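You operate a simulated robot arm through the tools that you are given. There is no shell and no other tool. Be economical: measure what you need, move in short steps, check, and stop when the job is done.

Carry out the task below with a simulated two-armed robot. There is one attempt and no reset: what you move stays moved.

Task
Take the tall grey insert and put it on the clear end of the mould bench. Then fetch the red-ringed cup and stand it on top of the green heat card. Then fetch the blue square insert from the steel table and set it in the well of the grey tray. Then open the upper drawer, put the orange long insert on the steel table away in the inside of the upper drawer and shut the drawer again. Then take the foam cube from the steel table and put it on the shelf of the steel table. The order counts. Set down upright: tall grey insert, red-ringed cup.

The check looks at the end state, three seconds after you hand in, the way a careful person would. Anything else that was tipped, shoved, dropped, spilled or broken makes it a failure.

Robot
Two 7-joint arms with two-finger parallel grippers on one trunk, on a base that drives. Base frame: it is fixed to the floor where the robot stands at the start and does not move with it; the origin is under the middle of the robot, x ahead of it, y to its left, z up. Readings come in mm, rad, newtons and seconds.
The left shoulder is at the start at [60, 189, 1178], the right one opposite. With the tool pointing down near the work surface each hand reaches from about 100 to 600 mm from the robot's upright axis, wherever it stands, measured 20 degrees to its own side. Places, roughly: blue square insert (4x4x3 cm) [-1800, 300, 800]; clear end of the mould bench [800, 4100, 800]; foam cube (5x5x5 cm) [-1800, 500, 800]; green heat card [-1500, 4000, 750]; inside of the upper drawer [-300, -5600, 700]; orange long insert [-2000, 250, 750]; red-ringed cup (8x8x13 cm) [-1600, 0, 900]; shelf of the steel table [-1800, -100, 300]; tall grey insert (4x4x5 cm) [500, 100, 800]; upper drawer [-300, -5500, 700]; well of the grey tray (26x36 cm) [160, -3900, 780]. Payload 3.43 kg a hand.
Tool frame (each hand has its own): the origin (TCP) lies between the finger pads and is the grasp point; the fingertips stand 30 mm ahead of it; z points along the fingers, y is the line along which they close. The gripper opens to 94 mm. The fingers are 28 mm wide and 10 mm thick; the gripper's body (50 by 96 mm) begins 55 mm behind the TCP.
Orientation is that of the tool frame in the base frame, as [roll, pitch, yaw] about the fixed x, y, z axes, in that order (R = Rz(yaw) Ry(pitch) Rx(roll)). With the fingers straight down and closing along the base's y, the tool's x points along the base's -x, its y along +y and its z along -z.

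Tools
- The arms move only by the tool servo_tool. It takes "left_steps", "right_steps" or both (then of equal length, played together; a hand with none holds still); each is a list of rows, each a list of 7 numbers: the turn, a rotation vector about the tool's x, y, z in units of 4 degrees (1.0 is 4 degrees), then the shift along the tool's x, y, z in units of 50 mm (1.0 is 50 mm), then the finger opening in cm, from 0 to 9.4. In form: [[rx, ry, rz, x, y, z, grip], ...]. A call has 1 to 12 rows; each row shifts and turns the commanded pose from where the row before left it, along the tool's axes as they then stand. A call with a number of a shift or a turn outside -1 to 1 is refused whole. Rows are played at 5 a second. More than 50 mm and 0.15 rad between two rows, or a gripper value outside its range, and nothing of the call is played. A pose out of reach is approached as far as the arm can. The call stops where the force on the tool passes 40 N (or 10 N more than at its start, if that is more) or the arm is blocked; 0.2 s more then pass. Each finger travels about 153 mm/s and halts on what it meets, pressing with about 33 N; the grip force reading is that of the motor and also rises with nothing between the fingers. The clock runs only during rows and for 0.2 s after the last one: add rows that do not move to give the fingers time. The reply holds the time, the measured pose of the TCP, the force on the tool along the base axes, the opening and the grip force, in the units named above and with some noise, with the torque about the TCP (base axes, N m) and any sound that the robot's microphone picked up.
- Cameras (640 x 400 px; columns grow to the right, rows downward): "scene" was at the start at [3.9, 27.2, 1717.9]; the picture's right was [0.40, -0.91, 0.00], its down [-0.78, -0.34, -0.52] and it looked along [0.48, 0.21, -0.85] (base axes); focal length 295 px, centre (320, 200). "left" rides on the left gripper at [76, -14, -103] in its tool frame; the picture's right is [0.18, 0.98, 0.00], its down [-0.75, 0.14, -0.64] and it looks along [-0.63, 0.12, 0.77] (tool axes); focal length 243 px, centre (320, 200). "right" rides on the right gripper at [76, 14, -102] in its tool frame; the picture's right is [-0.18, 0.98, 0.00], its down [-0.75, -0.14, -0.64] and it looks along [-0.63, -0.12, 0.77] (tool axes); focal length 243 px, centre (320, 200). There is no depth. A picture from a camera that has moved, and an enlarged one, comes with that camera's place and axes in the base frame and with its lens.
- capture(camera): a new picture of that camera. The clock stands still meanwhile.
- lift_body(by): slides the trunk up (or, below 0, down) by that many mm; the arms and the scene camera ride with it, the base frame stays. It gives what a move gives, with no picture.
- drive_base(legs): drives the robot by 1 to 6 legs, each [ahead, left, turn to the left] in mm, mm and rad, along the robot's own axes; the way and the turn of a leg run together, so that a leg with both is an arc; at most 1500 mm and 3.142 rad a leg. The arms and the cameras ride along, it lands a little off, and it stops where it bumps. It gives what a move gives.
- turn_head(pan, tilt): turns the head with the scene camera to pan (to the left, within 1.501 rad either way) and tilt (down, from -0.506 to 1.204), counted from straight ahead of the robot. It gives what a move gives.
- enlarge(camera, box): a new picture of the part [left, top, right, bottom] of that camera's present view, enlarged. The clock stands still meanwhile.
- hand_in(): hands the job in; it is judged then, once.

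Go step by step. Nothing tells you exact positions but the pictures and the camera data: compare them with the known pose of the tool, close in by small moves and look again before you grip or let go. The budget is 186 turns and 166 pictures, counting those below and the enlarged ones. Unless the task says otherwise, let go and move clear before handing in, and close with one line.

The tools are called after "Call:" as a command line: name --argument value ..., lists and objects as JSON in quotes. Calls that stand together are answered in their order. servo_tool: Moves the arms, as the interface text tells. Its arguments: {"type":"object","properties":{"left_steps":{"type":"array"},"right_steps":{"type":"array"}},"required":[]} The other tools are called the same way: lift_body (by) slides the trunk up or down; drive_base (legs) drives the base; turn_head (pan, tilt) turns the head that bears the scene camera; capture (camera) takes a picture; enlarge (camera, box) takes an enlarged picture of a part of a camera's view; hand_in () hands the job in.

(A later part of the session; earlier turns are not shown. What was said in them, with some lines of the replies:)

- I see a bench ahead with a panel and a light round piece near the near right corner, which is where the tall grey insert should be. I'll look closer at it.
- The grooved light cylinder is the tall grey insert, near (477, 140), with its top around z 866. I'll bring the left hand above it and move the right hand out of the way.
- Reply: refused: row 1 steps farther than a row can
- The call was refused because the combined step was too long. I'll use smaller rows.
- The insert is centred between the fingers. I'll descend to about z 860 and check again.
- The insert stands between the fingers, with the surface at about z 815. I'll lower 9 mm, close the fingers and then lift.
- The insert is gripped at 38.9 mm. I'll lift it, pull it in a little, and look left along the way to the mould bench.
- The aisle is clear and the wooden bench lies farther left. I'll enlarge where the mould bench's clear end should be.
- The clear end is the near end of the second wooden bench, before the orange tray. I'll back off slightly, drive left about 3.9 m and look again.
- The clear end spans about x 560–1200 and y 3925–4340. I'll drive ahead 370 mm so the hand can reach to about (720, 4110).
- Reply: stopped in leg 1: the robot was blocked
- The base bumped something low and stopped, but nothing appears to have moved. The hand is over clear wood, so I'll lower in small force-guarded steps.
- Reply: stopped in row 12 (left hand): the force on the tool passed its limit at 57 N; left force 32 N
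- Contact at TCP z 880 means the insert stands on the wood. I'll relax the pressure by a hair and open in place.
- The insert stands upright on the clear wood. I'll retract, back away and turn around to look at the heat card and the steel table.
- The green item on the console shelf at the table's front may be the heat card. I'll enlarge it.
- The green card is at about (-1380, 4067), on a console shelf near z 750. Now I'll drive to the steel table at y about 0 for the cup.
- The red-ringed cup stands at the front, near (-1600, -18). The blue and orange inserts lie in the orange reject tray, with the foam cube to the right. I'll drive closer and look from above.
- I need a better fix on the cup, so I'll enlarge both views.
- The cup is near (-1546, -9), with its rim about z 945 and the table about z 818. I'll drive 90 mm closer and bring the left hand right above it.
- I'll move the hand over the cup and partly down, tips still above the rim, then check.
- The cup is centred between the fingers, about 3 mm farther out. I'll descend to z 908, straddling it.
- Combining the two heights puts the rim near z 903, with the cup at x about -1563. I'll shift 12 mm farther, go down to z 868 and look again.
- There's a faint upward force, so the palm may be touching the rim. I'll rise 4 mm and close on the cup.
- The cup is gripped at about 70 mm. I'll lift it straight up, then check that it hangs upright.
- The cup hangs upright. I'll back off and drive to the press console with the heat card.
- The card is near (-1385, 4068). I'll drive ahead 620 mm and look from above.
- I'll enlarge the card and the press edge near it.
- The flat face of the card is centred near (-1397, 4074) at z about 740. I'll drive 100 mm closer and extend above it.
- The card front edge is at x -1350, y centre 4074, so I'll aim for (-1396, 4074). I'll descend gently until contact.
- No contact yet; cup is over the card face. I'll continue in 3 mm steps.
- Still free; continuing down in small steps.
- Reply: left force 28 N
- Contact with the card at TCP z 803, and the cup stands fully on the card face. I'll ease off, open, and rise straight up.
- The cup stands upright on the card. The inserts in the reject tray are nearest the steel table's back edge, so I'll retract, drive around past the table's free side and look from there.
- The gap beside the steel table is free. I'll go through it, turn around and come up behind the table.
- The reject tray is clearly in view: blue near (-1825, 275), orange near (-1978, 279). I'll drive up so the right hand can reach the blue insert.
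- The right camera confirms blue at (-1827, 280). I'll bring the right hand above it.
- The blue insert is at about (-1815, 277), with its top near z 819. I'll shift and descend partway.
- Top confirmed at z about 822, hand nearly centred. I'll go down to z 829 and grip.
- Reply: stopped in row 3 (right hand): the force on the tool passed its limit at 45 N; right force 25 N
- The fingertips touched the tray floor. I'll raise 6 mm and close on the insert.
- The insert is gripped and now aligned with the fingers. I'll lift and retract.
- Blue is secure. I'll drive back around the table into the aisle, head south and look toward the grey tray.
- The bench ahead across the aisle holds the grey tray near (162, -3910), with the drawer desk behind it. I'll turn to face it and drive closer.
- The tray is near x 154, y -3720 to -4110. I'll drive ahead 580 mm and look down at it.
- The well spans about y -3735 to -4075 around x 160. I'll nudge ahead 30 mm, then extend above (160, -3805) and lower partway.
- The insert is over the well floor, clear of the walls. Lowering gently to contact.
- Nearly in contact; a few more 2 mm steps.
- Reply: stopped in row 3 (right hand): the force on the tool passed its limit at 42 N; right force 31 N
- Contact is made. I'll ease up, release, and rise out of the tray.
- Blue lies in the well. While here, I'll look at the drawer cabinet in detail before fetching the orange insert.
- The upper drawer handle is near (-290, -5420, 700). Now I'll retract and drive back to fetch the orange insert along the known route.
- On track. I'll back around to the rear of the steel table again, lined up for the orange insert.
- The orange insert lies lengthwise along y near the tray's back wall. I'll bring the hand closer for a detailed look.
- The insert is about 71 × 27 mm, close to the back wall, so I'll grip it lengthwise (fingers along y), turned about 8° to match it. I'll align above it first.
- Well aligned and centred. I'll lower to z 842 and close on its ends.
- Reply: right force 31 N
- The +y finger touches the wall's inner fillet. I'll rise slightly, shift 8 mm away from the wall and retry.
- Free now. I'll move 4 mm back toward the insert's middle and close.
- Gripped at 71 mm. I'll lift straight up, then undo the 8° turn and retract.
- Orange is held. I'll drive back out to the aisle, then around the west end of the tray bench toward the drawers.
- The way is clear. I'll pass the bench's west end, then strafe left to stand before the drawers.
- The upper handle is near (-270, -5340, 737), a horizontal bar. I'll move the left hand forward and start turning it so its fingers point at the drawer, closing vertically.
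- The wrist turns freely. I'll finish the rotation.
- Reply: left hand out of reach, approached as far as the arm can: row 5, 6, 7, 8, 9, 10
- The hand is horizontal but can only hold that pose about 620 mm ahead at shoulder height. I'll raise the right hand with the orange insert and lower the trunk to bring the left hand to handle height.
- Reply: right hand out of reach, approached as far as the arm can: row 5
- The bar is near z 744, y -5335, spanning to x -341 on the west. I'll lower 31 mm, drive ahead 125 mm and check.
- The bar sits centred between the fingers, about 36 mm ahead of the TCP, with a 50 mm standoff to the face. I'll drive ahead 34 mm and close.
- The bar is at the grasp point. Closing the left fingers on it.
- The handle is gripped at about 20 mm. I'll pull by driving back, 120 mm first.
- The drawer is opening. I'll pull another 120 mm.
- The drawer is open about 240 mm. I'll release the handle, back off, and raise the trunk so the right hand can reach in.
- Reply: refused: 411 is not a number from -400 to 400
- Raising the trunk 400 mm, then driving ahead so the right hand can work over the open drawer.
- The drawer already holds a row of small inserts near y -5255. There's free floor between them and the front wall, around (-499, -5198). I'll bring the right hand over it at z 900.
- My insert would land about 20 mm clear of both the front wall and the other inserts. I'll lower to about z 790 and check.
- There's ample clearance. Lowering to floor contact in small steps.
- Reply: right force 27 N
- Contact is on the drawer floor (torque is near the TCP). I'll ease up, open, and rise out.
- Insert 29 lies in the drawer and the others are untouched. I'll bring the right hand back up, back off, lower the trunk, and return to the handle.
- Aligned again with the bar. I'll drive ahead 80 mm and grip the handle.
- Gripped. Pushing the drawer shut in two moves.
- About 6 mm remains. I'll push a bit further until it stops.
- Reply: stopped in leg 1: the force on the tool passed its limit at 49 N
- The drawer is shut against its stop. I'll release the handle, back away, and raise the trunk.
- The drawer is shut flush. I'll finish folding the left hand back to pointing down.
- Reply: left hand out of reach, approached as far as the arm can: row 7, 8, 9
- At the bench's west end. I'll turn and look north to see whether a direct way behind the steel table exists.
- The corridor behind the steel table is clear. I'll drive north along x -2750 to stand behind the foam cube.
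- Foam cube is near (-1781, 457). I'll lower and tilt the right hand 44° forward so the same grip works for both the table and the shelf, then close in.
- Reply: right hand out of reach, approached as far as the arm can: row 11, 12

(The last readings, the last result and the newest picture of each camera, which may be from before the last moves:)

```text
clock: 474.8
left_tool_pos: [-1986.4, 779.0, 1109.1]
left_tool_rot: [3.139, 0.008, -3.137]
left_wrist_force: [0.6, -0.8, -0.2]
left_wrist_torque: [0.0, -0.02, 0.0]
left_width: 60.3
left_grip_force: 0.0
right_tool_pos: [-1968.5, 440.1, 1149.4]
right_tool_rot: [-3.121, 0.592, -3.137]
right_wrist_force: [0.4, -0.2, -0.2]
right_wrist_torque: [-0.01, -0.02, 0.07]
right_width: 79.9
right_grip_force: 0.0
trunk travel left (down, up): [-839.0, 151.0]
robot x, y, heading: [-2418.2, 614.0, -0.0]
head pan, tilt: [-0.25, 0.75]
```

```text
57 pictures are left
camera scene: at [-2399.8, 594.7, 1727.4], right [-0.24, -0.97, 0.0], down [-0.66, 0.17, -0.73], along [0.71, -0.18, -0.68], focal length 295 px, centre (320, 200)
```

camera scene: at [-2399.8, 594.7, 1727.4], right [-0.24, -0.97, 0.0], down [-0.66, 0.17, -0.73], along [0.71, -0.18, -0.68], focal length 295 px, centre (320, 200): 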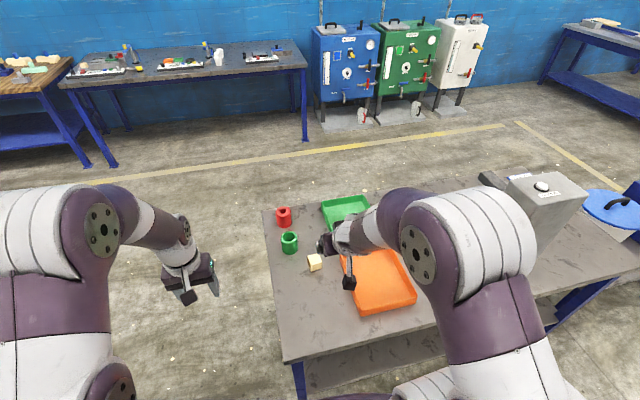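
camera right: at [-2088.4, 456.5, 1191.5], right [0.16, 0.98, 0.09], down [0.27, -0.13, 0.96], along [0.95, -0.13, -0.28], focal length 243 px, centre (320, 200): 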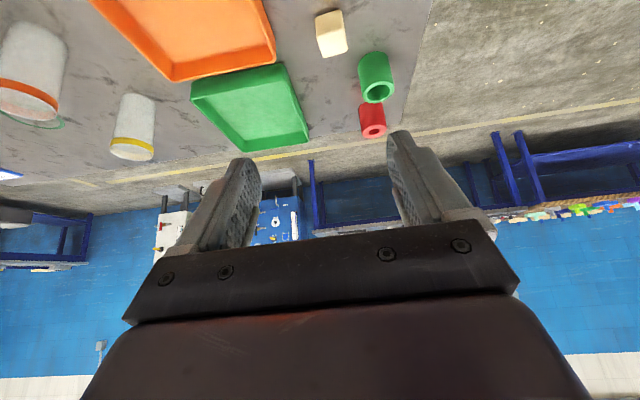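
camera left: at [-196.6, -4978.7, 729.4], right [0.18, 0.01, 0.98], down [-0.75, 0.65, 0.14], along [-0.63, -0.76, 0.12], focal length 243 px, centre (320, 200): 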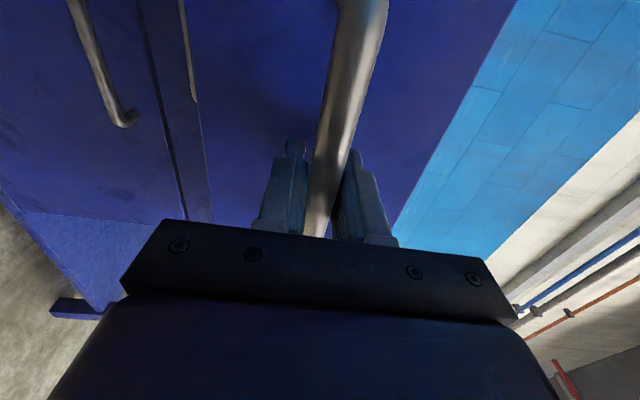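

Both cameras put the foam at (-1778, 457). I'll move the tilted hand above it to z 900.

Call:
servo_tool --right_steps '[[0, 0, 0, 0.046, 0.05, 0.89, 7.5], [0, 0, 0, 0.046, 0.05, 0.89, 7.5], [0, 0, 0, 0.046, 0.05, 0.89, 7.5], [0, 0, 0, 0.046, 0.05, 0.89, 7.5], [0, 0, 0, 0.046, 0.05, 0.89, 7.5], [0, 0, 0, 0.046, 0.05, 0.89, 7.5], [0, 0, 0, 0, 0, 0, 7.5]]'

Call:
capture --camera "right"

Call:
enlarge --camera "scene" --box '[250, 180, 410, 320]'

```text
clock: 476.4
left_tool_pos: [-1987.2, 779.3, 1108.6]
left_tool_rot: [3.141, 0.006, -3.138]
left_wrist_force: [-0.3, -0.2, -0.5]
left_wrist_torque: [-0.01, 0.0, -0.01]
left_width: 60.0
left_grip_force: 0.1
right_tool_pos: [-1830.6, 453.7, 917.9]
right_tool_rot: [-3.124, 0.591, -3.138]
right_wrist_force: [-0.5, 0.4, 0.0]
right_wrist_torque: [0.02, 0.03, -0.02]
right_width: 74.8
right_grip_force: 0.0
trunk travel left (down, up): [-839.0, 151.0]
robot x, y, heading: [-2420.6, 616.5, 0.001]
head pan, tilt: [-0.25, 0.75]
```

```text
56 pictures are left
camera right: at [-1951.8, 468.8, 960.7], right [0.16, 0.98, 0.09], down [0.27, -0.13, 0.96], along [0.95, -0.13, -0.28], focal length 243 px, centre (320, 200)
```

right: 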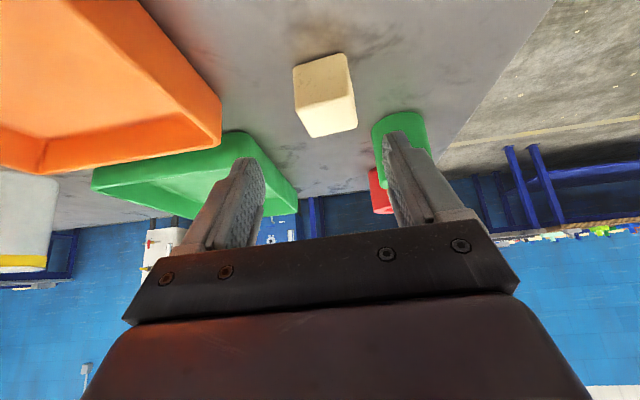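

```text
2.86 times, centred on (330, 250) of scene
camera zoom: at [-2400.3, 594.7, 1727.4], right [-0.24, -0.97, 0.0], down [-0.66, 0.17, -0.73], along [0.71, -0.18, -0.68], focal length 843 px, centre (291, 57)
```

zoom: 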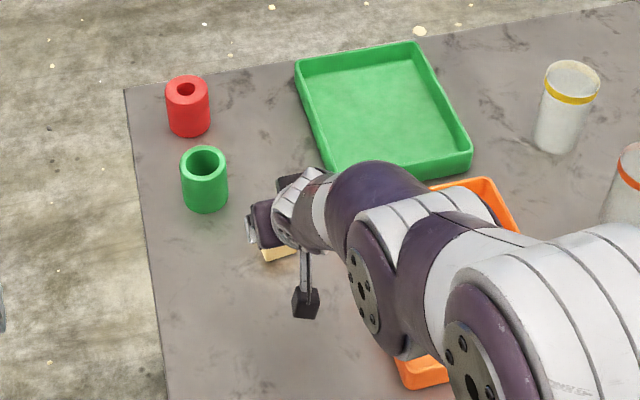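

Aligned. I'll slide down along the finger axis to (-1775, 457, 830), straddling the cube.

Call:
servo_tool --right_steps '[[0, 0, 0, 0.02, 0.02, 0.52, 7.5], [0, 0, 0, 0.02, 0.02, 0.52, 7.5], [0, 0, 0, 0.02, 0.02, 0.52, 7.5], [0, 0, 0, 0.01, 0.01, 0.5, 7.5], [0, 0, 0, 0, 0, 0, 7.5]]'

Call:
capture --camera "right"

```text
clock: 477.6
left_tool_pos: [-1988.8, 779.5, 1108.6]
left_tool_rot: [3.141, 0.009, -3.137]
left_wrist_force: [1.1, -0.6, 0.4]
left_wrist_torque: [-0.01, -0.03, 0.01]
left_width: 59.8
left_grip_force: 0.0
right_tool_pos: [-1777.0, 453.7, 832.6]
right_tool_rot: [-3.122, 0.595, -3.137]
right_wrist_force: [-8.2, 0.0, 13.4]
right_wrist_torque: [0.49, 0.17, 0.31]
right_width: 75.0
right_grip_force: 0.1
trunk travel left (down, up): [-839.0, 151.0]
robot x, y, heading: [-2421.6, 614.4, -0.0]
head pan, tilt: [-0.25, 0.75]
```

```text
54 pictures are left
camera right: at [-1896.9, 470.0, 875.7], right [0.16, 0.98, 0.09], down [0.26, -0.13, 0.96], along [0.95, -0.13, -0.28], focal length 243 px, centre (320, 200)
```

right: 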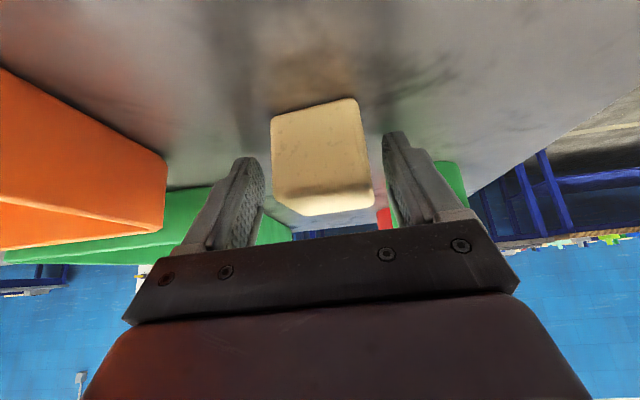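

The fingertips just touch the table (about z 799). I'll rise 4 mm and close on the foam.

Call:
servo_tool --right_steps '[[0, 0, 0, -0.05, 0, -0.07, 7.5], [0, 0, 0, 0, 0, 0, 6], [0, 0, 0, 0, 0, 0, 4.5], [0, 0, 0, 0, 0, 0, 3.8], [0, 0, 0, 0, 0, 0, 3.8]]'

Call:
capture --camera "right"

```text
clock: 478.8
left_tool_pos: [-1986.7, 777.9, 1107.4]
left_tool_rot: [3.139, 0.006, -3.136]
left_wrist_force: [-0.3, 1.1, -0.3]
left_wrist_torque: [0.01, -0.03, 0.02]
left_width: 59.9
left_grip_force: 0.1
right_tool_pos: [-1774.7, 453.3, 836.1]
right_tool_rot: [-3.122, 0.591, -3.137]
right_wrist_force: [0.2, -0.7, -0.3]
right_wrist_torque: [-0.04, 0.03, -0.01]
right_width: 47.1
right_grip_force: 32.7
trunk travel left (down, up): [-839.0, 151.0]
robot x, y, heading: [-2425.2, 615.9, -0.003]
head pan, tilt: [-0.25, 0.75]
```

```text
53 pictures are left
camera right: at [-1895.4, 469.8, 878.9], right [0.16, 0.98, 0.09], down [0.27, -0.13, 0.96], along [0.95, -0.13, -0.28], focal length 243 px, centre (320, 200)
```

right: 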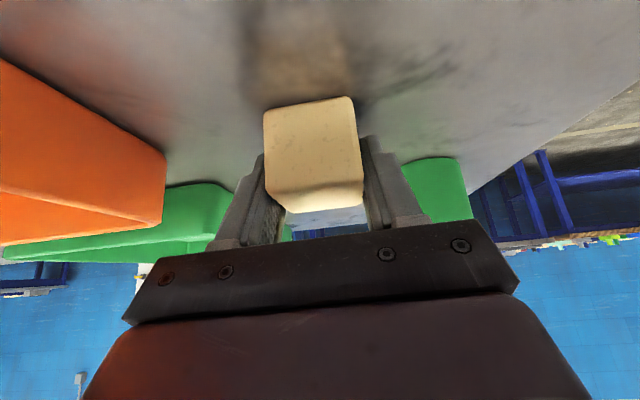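

Foam is gripped. I'll lift it straight up 130 mm and back the base away from the table.

Call:
servo_tool --right_steps '[[0, 0, 0, -0.373, 0, -0.553, 3.8], [0, 0, 0, -0.373, 0, -0.553, 3.8], [0, 0, 0, -0.373, 0, -0.553, 3.8], [0, 0, 0, -0.373, 0, -0.553, 3.8], [0, 0, 0, 0, 0, 0, 3.8]]'

Call:
drive_base --legs '[[-480, 0, 0]]'

Call:
lift_body --by -400

Call:
turn_head --pan -0.5 --tilt 0.65

Call:
capture --camera "scene"

Call:
capture --camera "right"

```text
clock: 479.9
left_tool_pos: [-1985.6, 779.4, 1109.0]
left_tool_rot: [3.14, 0.005, -3.136]
left_wrist_force: [0.4, 0.1, -0.1]
left_wrist_torque: [0.0, 0.02, 0.0]
left_width: 60.1
left_grip_force: 0.0
right_tool_pos: [-1775.4, 454.0, 968.5]
right_tool_rot: [-3.124, 0.589, -3.137]
right_wrist_force: [0.4, 0.1, -0.1]
right_wrist_torque: [0.0, 0.03, 0.0]
right_width: 47.4
right_grip_force: 32.8
trunk travel left (down, up): [-839.0, 151.0]
robot x, y, heading: [-2423.0, 615.3, 0.002]
head pan, tilt: [-0.25, 0.75]
```

```text
clock: 482.8
left_tool_pos: [-2458.6, 778.2, 1108.4]
left_tool_rot: [3.14, 0.005, -3.135]
left_wrist_force: [0.0, -0.1, -0.9]
left_wrist_torque: [-0.01, -0.02, 0.0]
left_width: 60.0
left_grip_force: 0.2
right_tool_pos: [-2245.9, 454.6, 967.1]
right_tool_rot: [-3.122, 0.591, -3.137]
right_wrist_force: [0.4, 0.3, 0.3]
right_wrist_torque: [0.0, -0.03, -0.03]
right_width: 47.5
right_grip_force: 33.3
trunk travel left (down, up): [-839.0, 151.0]
robot x, y, heading: [-2894.1, 610.2, 0.005]
head pan, tilt: [-0.25, 0.75]
```

```text
clock: 486.6
left_tool_pos: [-2458.6, 778.5, 709.0]
left_tool_rot: [3.141, 0.007, -3.134]
left_wrist_force: [0.2, 0.1, 0.0]
left_wrist_torque: [-0.01, -0.02, -0.01]
left_width: 60.2
left_grip_force: 0.1
right_tool_pos: [-2247.9, 454.3, 567.3]
right_tool_rot: [-3.124, 0.592, -3.137]
right_wrist_force: [0.3, -0.5, -0.5]
right_wrist_torque: [0.01, -0.01, -0.02]
right_width: 47.4
right_grip_force: 33.1
trunk travel left (down, up): [-439.0, 551.0]
robot x, y, heading: [-2894.3, 613.3, -0.0]
head pan, tilt: [-0.25, 0.75]
```

```text
clock: 487.4
left_tool_pos: [-2458.8, 778.1, 708.1]
left_tool_rot: [3.14, 0.007, -3.135]
left_wrist_force: [-0.7, -1.1, 0.5]
left_wrist_torque: [0.01, 0.01, -0.02]
left_width: 59.9
left_grip_force: 0.1
right_tool_pos: [-2249.1, 454.5, 567.6]
right_tool_rot: [-3.122, 0.591, -3.135]
right_wrist_force: [1.3, 0.1, 0.0]
right_wrist_torque: [0.0, -0.01, 0.02]
right_width: 47.1
right_grip_force: 32.9
trunk travel left (down, up): [-439.0, 551.0]
robot x, y, heading: [-2894.2, 615.5, 0.002]
head pan, tilt: [-0.499, 0.649]
```

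```text
52 pictures are left
camera scene: at [-2874.7, 572.2, 1336.0], right [-0.47, -0.88, 0.0], down [-0.53, 0.29, -0.8], along [0.7, -0.38, -0.6], focal length 295 px, centre (320, 200)
```

scene: 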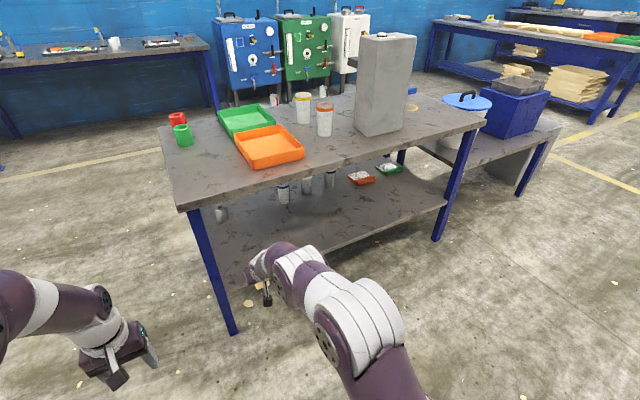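

```text
51 pictures are left
camera right: at [-2368.0, 469.8, 610.3], right [0.16, 0.98, 0.09], down [0.27, -0.13, 0.96], along [0.95, -0.13, -0.28], focal length 243 px, centre (320, 200)
```

right: 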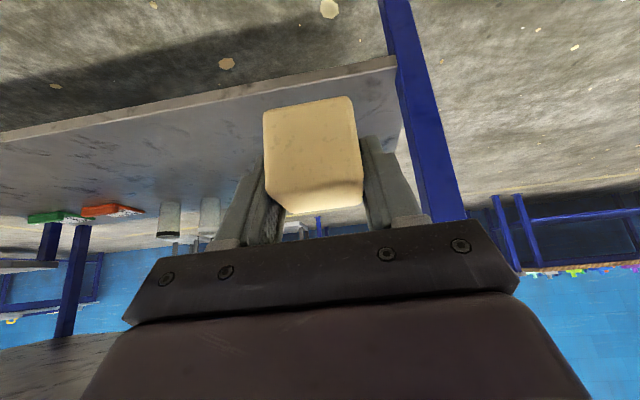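

The back half of the shelf is empty. I'll pull the left hand in, shift right 260 mm to clear the leg, lower more and look along the shelf.

Call:
servo_tool --left_steps '[[0, 0, 0, 0.9, 0, 0, 6], [0, 0, 0, 0.9, 0, 0, 6], [0, 0, 0, 0.9, 0, 0, 6]]'

Call:
drive_base --legs '[[0, -260, 0]]'

Call:
lift_body --by -120

Call:
capture --camera "right"

Call:
capture --camera "scene"

```text
clock: 488.2
left_tool_pos: [-2595.3, 776.1, 708.2]
left_tool_rot: [3.14, 0.007, -3.135]
left_wrist_force: [-0.6, 0.5, 0.7]
left_wrist_torque: [0.02, 0.0, -0.03]
left_width: 59.9
left_grip_force: 0.0
right_tool_pos: [-2248.2, 454.2, 567.2]
right_tool_rot: [-3.122, 0.591, -3.135]
right_wrist_force: [-0.6, -0.6, -0.3]
right_wrist_torque: [0.04, 0.04, 0.03]
right_width: 47.3
right_grip_force: 32.8
trunk travel left (down, up): [-439.0, 551.0]
robot x, y, heading: [-2894.3, 615.3, 0.002]
head pan, tilt: [-0.499, 0.649]
```

```text
clock: 490.0
left_tool_pos: [-2594.5, 517.2, 707.2]
left_tool_rot: [3.139, 0.007, -3.13]
left_wrist_force: [-0.2, -0.2, -0.1]
left_wrist_torque: [0.03, 0.02, -0.03]
left_width: 60.1
left_grip_force: 0.1
right_tool_pos: [-2244.2, 197.2, 567.2]
right_tool_rot: [-3.125, 0.592, -3.133]
right_wrist_force: [-0.6, -0.1, 0.1]
right_wrist_torque: [-0.02, 0.02, -0.01]
right_width: 47.5
right_grip_force: 33.3
trunk travel left (down, up): [-439.0, 551.0]
robot x, y, heading: [-2897.6, 356.6, 0.013]
head pan, tilt: [-0.499, 0.649]
```

```text
clock: 491.5
left_tool_pos: [-2592.1, 518.4, 586.8]
left_tool_rot: [3.139, 0.007, -3.129]
left_wrist_force: [1.0, 0.7, 0.6]
left_wrist_torque: [-0.02, 0.01, -0.04]
left_width: 60.1
left_grip_force: 0.2
right_tool_pos: [-2245.0, 198.5, 447.1]
right_tool_rot: [-3.123, 0.591, -3.129]
right_wrist_force: [0.9, -0.8, -0.8]
right_wrist_torque: [0.0, -0.03, 0.0]
right_width: 47.3
right_grip_force: 33.5
trunk travel left (down, up): [-319.0, 671.0]
robot x, y, heading: [-2890.1, 353.4, 0.011]
head pan, tilt: [-0.499, 0.649]
```

```text
50 pictures are left
camera right: at [-2365.3, 213.4, 490.4], right [0.15, 0.98, 0.09], down [0.27, -0.13, 0.96], along [0.95, -0.12, -0.28], focal length 243 px, centre (320, 200)
```

right: 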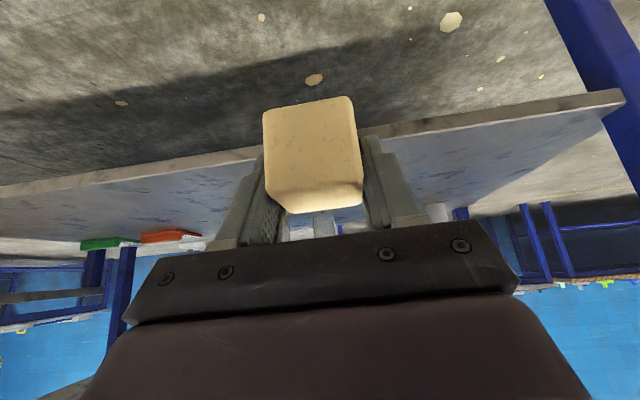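

```text
49 pictures are left
camera scene: at [-2872.9, 312.6, 1216.1], right [-0.47, -0.88, 0.0], down [-0.53, 0.28, -0.8], along [0.7, -0.37, -0.6], focal length 295 px, centre (320, 200)
```

scene: 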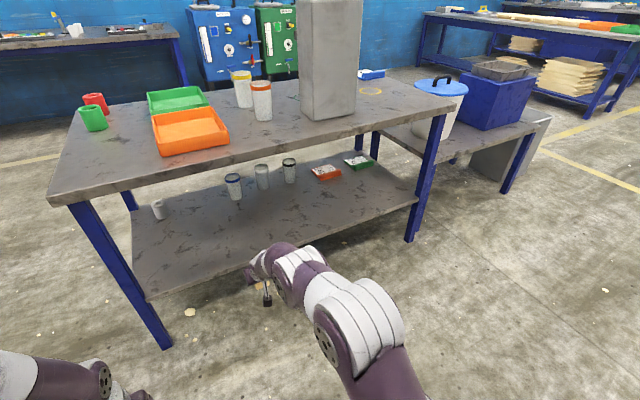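

The shelf top is near z 329, with its back edge at about x -2070. I'll lower to TCP z 405 and drive in partway, watching the tabletop clearance.

Call:
lift_body --by -42

Call:
drive_base --legs '[[150, 0, -0.01]]'

Call:
capture --camera "right"

Call:
capture --camera "scene"

```text
clock: 492.4
left_tool_pos: [-2592.4, 517.4, 544.8]
left_tool_rot: [3.14, 0.006, -3.13]
left_wrist_force: [1.1, 0.2, 0.1]
left_wrist_torque: [0.02, 0.02, 0.05]
left_width: 60.1
left_grip_force: 0.1
right_tool_pos: [-2245.7, 198.7, 406.5]
right_tool_rot: [-3.122, 0.592, -3.131]
right_wrist_force: [-0.9, 0.5, 0.7]
right_wrist_torque: [0.04, -0.01, 0.01]
right_width: 47.2
right_grip_force: 33.4
trunk travel left (down, up): [-277.0, 713.0]
robot x, y, heading: [-2890.2, 350.2, 0.014]
head pan, tilt: [-0.499, 0.649]
```

```text
clock: 493.8
left_tool_pos: [-2441.0, 517.6, 545.5]
left_tool_rot: [3.139, 0.005, -3.136]
left_wrist_force: [0.6, 0.8, -0.1]
left_wrist_torque: [0.0, 0.0, 0.0]
left_width: 59.8
left_grip_force: 0.0
right_tool_pos: [-2094.9, 195.9, 405.2]
right_tool_rot: [-3.122, 0.589, -3.135]
right_wrist_force: [0.4, -0.5, -0.7]
right_wrist_torque: [-0.01, -0.02, 0.03]
right_width: 47.3
right_grip_force: 33.0
trunk travel left (down, up): [-277.0, 713.0]
robot x, y, heading: [-2741.3, 358.9, 0.003]
head pan, tilt: [-0.499, 0.649]
```

```text
48 pictures are left
camera right: at [-2215.2, 211.3, 448.0], right [0.16, 0.98, 0.09], down [0.27, -0.13, 0.95], along [0.95, -0.13, -0.28], focal length 243 px, centre (320, 200)
```

right: 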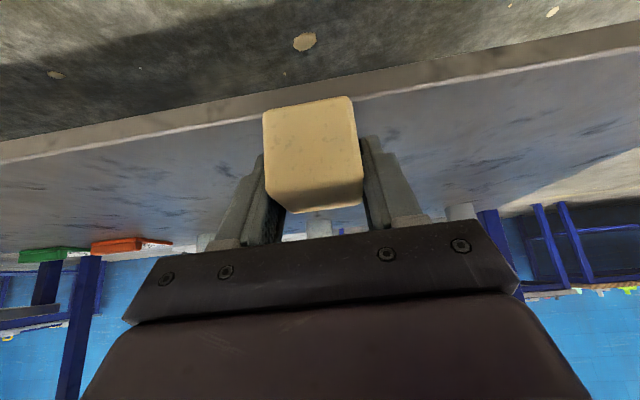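

```text
47 pictures are left
camera scene: at [-2721.7, 313.6, 1174.0], right [-0.48, -0.88, 0.0], down [-0.53, 0.29, -0.8], along [0.7, -0.38, -0.6], focal length 295 px, centre (320, 200)
```

scene: 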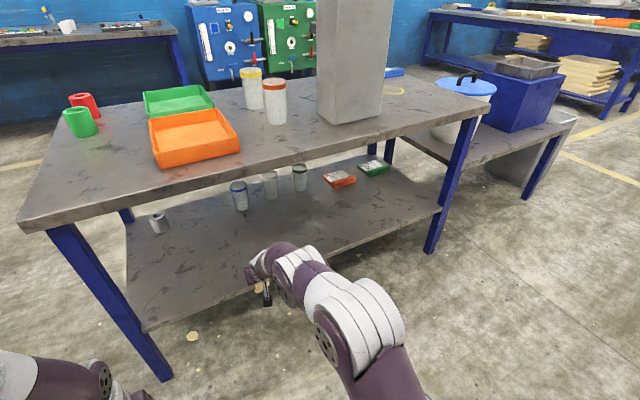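

Clearances look fine: the forearm stays outside and below the tabletop edge. I'll drive in 130 mm more and check.

Call:
drive_base --legs '[[130, 0, 0]]'

Call:
capture --camera "right"

Call:
capture --camera "scene"

```text
clock: 495.1
left_tool_pos: [-2307.7, 516.9, 546.6]
left_tool_rot: [3.14, 0.006, -3.134]
left_wrist_force: [-0.7, 1.1, 0.9]
left_wrist_torque: [-0.04, -0.01, 0.02]
left_width: 59.8
left_grip_force: 0.0
right_tool_pos: [-1963.3, 198.1, 405.8]
right_tool_rot: [-3.123, 0.59, -3.134]
right_wrist_force: [-1.4, 0.1, -0.2]
right_wrist_torque: [0.0, -0.03, -0.01]
right_width: 47.1
right_grip_force: 32.8
trunk travel left (down, up): [-277.0, 713.0]
robot x, y, heading: [-2609.0, 354.5, 0.007]
head pan, tilt: [-0.499, 0.649]
```

```text
46 pictures are left
camera right: at [-2082.9, 212.4, 448.0], right [0.16, 0.98, 0.09], down [0.27, -0.13, 0.95], along [0.95, -0.13, -0.28], focal length 243 px, centre (320, 200)
```

right: 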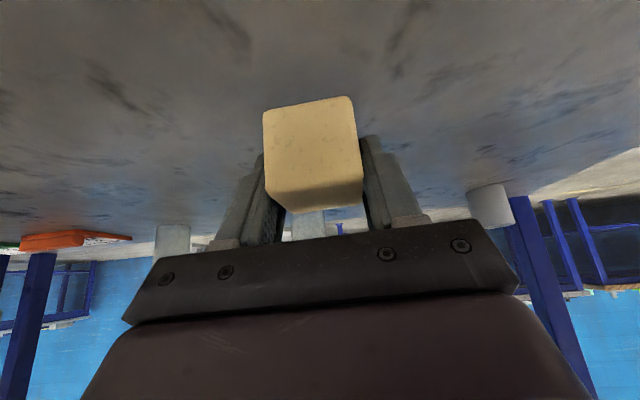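

```text
45 pictures are left
camera scene: at [-2589.5, 314.2, 1174.0], right [-0.47, -0.88, 0.0], down [-0.53, 0.29, -0.8], along [0.7, -0.38, -0.6], focal length 295 px, centre (320, 200)
```

scene: 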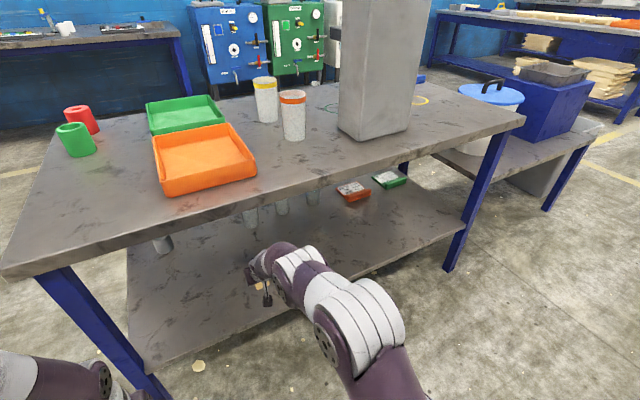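

The cube is well inside over clear shelf. Lowering vertically in small, force-guarded steps.

Call:
servo_tool --right_steps '[[0, 0, 0, 0.089, 0, 0.133, 3.8], [0, 0, 0, 0.089, 0, 0.133, 3.8], [0, 0, 0, 0.089, 0, 0.133, 3.8], [0, 0, 0, 0.045, 0, 0.066, 3.8], [0, 0, 0, 0.045, 0, 0.066, 3.8], [0, 0, 0, 0.045, 0, 0.066, 3.8], [0, 0, 0, 0.045, 0, 0.066, 3.8], [0, 0, 0, 0.045, 0, 0.066, 3.8], [0, 0, 0, 0.045, 0, 0.066, 3.8], [0, 0, 0, 0.045, 0, 0.066, 3.8], [0, 0, 0, 0.045, 0, 0.066, 3.8], [0, 0, 0, 0, 0, 0, 3.8]]'

Call:
capture --camera "right"

```text
clock: 497.5
left_tool_pos: [-2309.9, 518.0, 545.4]
left_tool_rot: [-3.142, 0.007, -3.134]
left_wrist_force: [-0.8, -0.6, 0.4]
left_wrist_torque: [-0.02, 0.01, 0.0]
left_width: 59.8
left_grip_force: 0.1
right_tool_pos: [-1956.7, 196.4, 357.9]
right_tool_rot: [-3.124, 0.611, -3.137]
right_wrist_force: [3.0, -0.5, 11.5]
right_wrist_torque: [0.03, -0.02, -0.04]
right_width: 47.1
right_grip_force: 32.8
trunk travel left (down, up): [-277.0, 713.0]
robot x, y, heading: [-2611.3, 358.5, 0.005]
head pan, tilt: [-0.499, 0.649]
stopped in row 12 (right hand): the force on the tool passed its limit at 53 N (the readings are from after the stop); the commanded pose is now the measured one
```

```text
44 pictures are left
camera right: at [-2076.7, 211.6, 398.7], right [0.15, 0.98, 0.09], down [0.25, -0.13, 0.96], along [0.96, -0.13, -0.26], focal length 243 px, centre (320, 200)
```

right: 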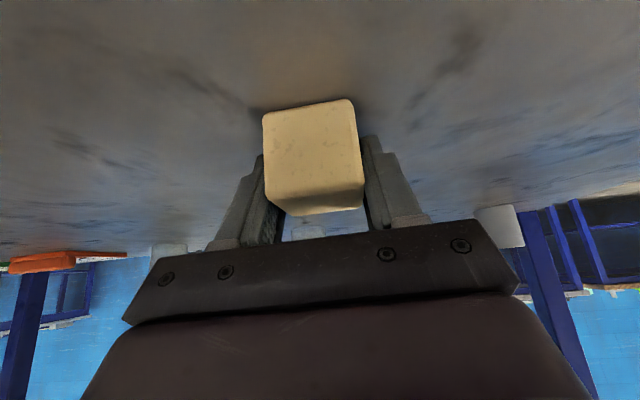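

Contact on the shelf at TCP z 358. I'll ease, open, and withdraw back along the finger axis.

Call:
servo_tool --right_steps '[[0, 0, 0, -0.02, 0, -0.03, 3.8], [0, 0, 0, 0, 0, 0, 5], [0, 0, 0, 0, 0, 0, 7], [0, 0, 0, 0, 0, 0, 7.5], [0, 0, 0, 0, 0, -0.3, 7.5], [0, 0, 0, 0, 0, -0.6, 7.5], [0, 0, 0, 0, 0, -0.6, 7.5], [0, 0, 0, 0, 0, 0, 7.5]]'

Call:
capture --camera "right"

```text
clock: 499.3
left_tool_pos: [-2308.8, 518.7, 544.8]
left_tool_rot: [3.138, 0.006, -3.134]
left_wrist_force: [-0.4, 0.2, 0.1]
left_wrist_torque: [0.01, 0.01, 0.0]
left_width: 59.9
left_grip_force: 0.0
right_tool_pos: [-2003.3, 197.8, 417.9]
right_tool_rot: [-3.125, 0.6, -3.134]
right_wrist_force: [-0.1, 0.6, -0.1]
right_wrist_torque: [-0.04, 0.05, -0.01]
right_width: 74.9
right_grip_force: 0.0
trunk travel left (down, up): [-277.0, 713.0]
robot x, y, heading: [-2608.3, 361.5, 0.004]
head pan, tilt: [-0.499, 0.649]
```

```text
43 pictures are left
camera right: at [-2123.0, 212.7, 459.1], right [0.16, 0.98, 0.09], down [0.26, -0.13, 0.96], along [0.95, -0.13, -0.27], focal length 243 px, centre (320, 200)
```

right: 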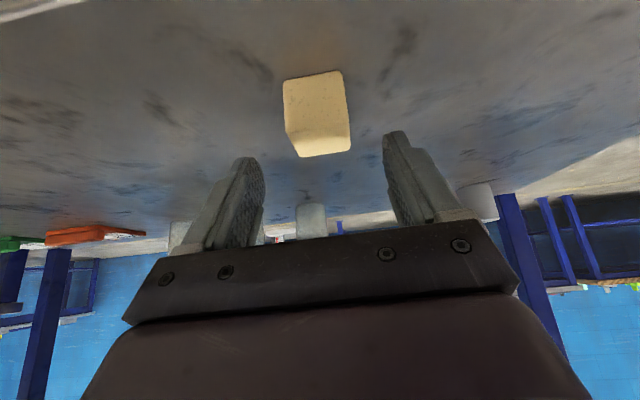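

Foam is on the shelf and released. I'll back clear and take a last look.

Call:
drive_base --legs '[[-450, 0, 0]]'

Call:
capture --camera "scene"

Call:
enlarge --camera "right" --box '[160, 80, 480, 280]'

```text
clock: 502.0
left_tool_pos: [-2765.5, 515.7, 545.8]
left_tool_rot: [3.141, 0.006, -3.134]
left_wrist_force: [0.5, 0.3, -0.4]
left_wrist_torque: [-0.01, 0.0, 0.0]
left_width: 59.9
left_grip_force: 0.1
right_tool_pos: [-2456.8, 196.2, 417.4]
right_tool_rot: [-3.125, 0.602, -3.134]
right_wrist_force: [0.1, -0.4, 0.0]
right_wrist_torque: [-0.01, 0.0, 0.0]
right_width: 74.9
right_grip_force: 0.1
trunk travel left (down, up): [-277.0, 713.0]
robot x, y, heading: [-3064.6, 356.0, 0.006]
head pan, tilt: [-0.499, 0.649]
```

```text
42 pictures are left
camera scene: at [-3045.4, 311.9, 1174.0], right [-0.47, -0.88, 0.0], down [-0.53, 0.29, -0.8], along [0.7, -0.38, -0.6], focal length 295 px, centre (320, 200)
```

scene: 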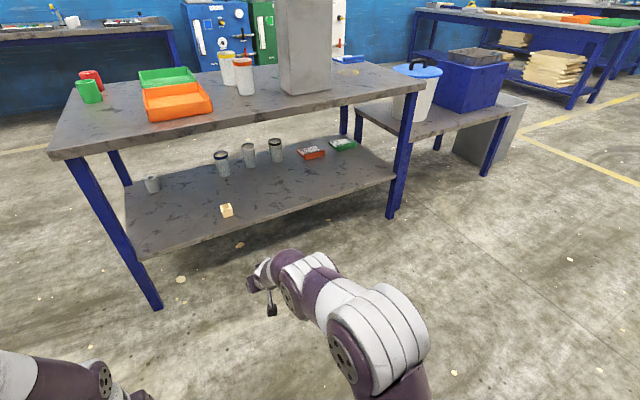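

```text
2.00 times, centred on (320, 180) of right
camera zoom: at [-2577.7, 210.6, 459.2], right [0.15, 0.98, 0.09], down [0.26, -0.13, 0.96], along [0.95, -0.13, -0.27], focal length 485 px, centre (320, 240)
```

zoom: 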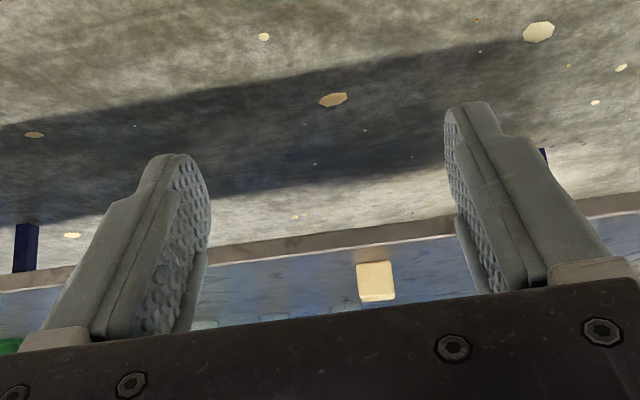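

The foam cube sits on the shelf, nothing else on the table or shelf has moved, and both hands are clear. I'm handing in.

Call:
hand_in

```text
The job is handed in.
```

The job is handed in with all five steps done in the order given; I have no verdict from the check.
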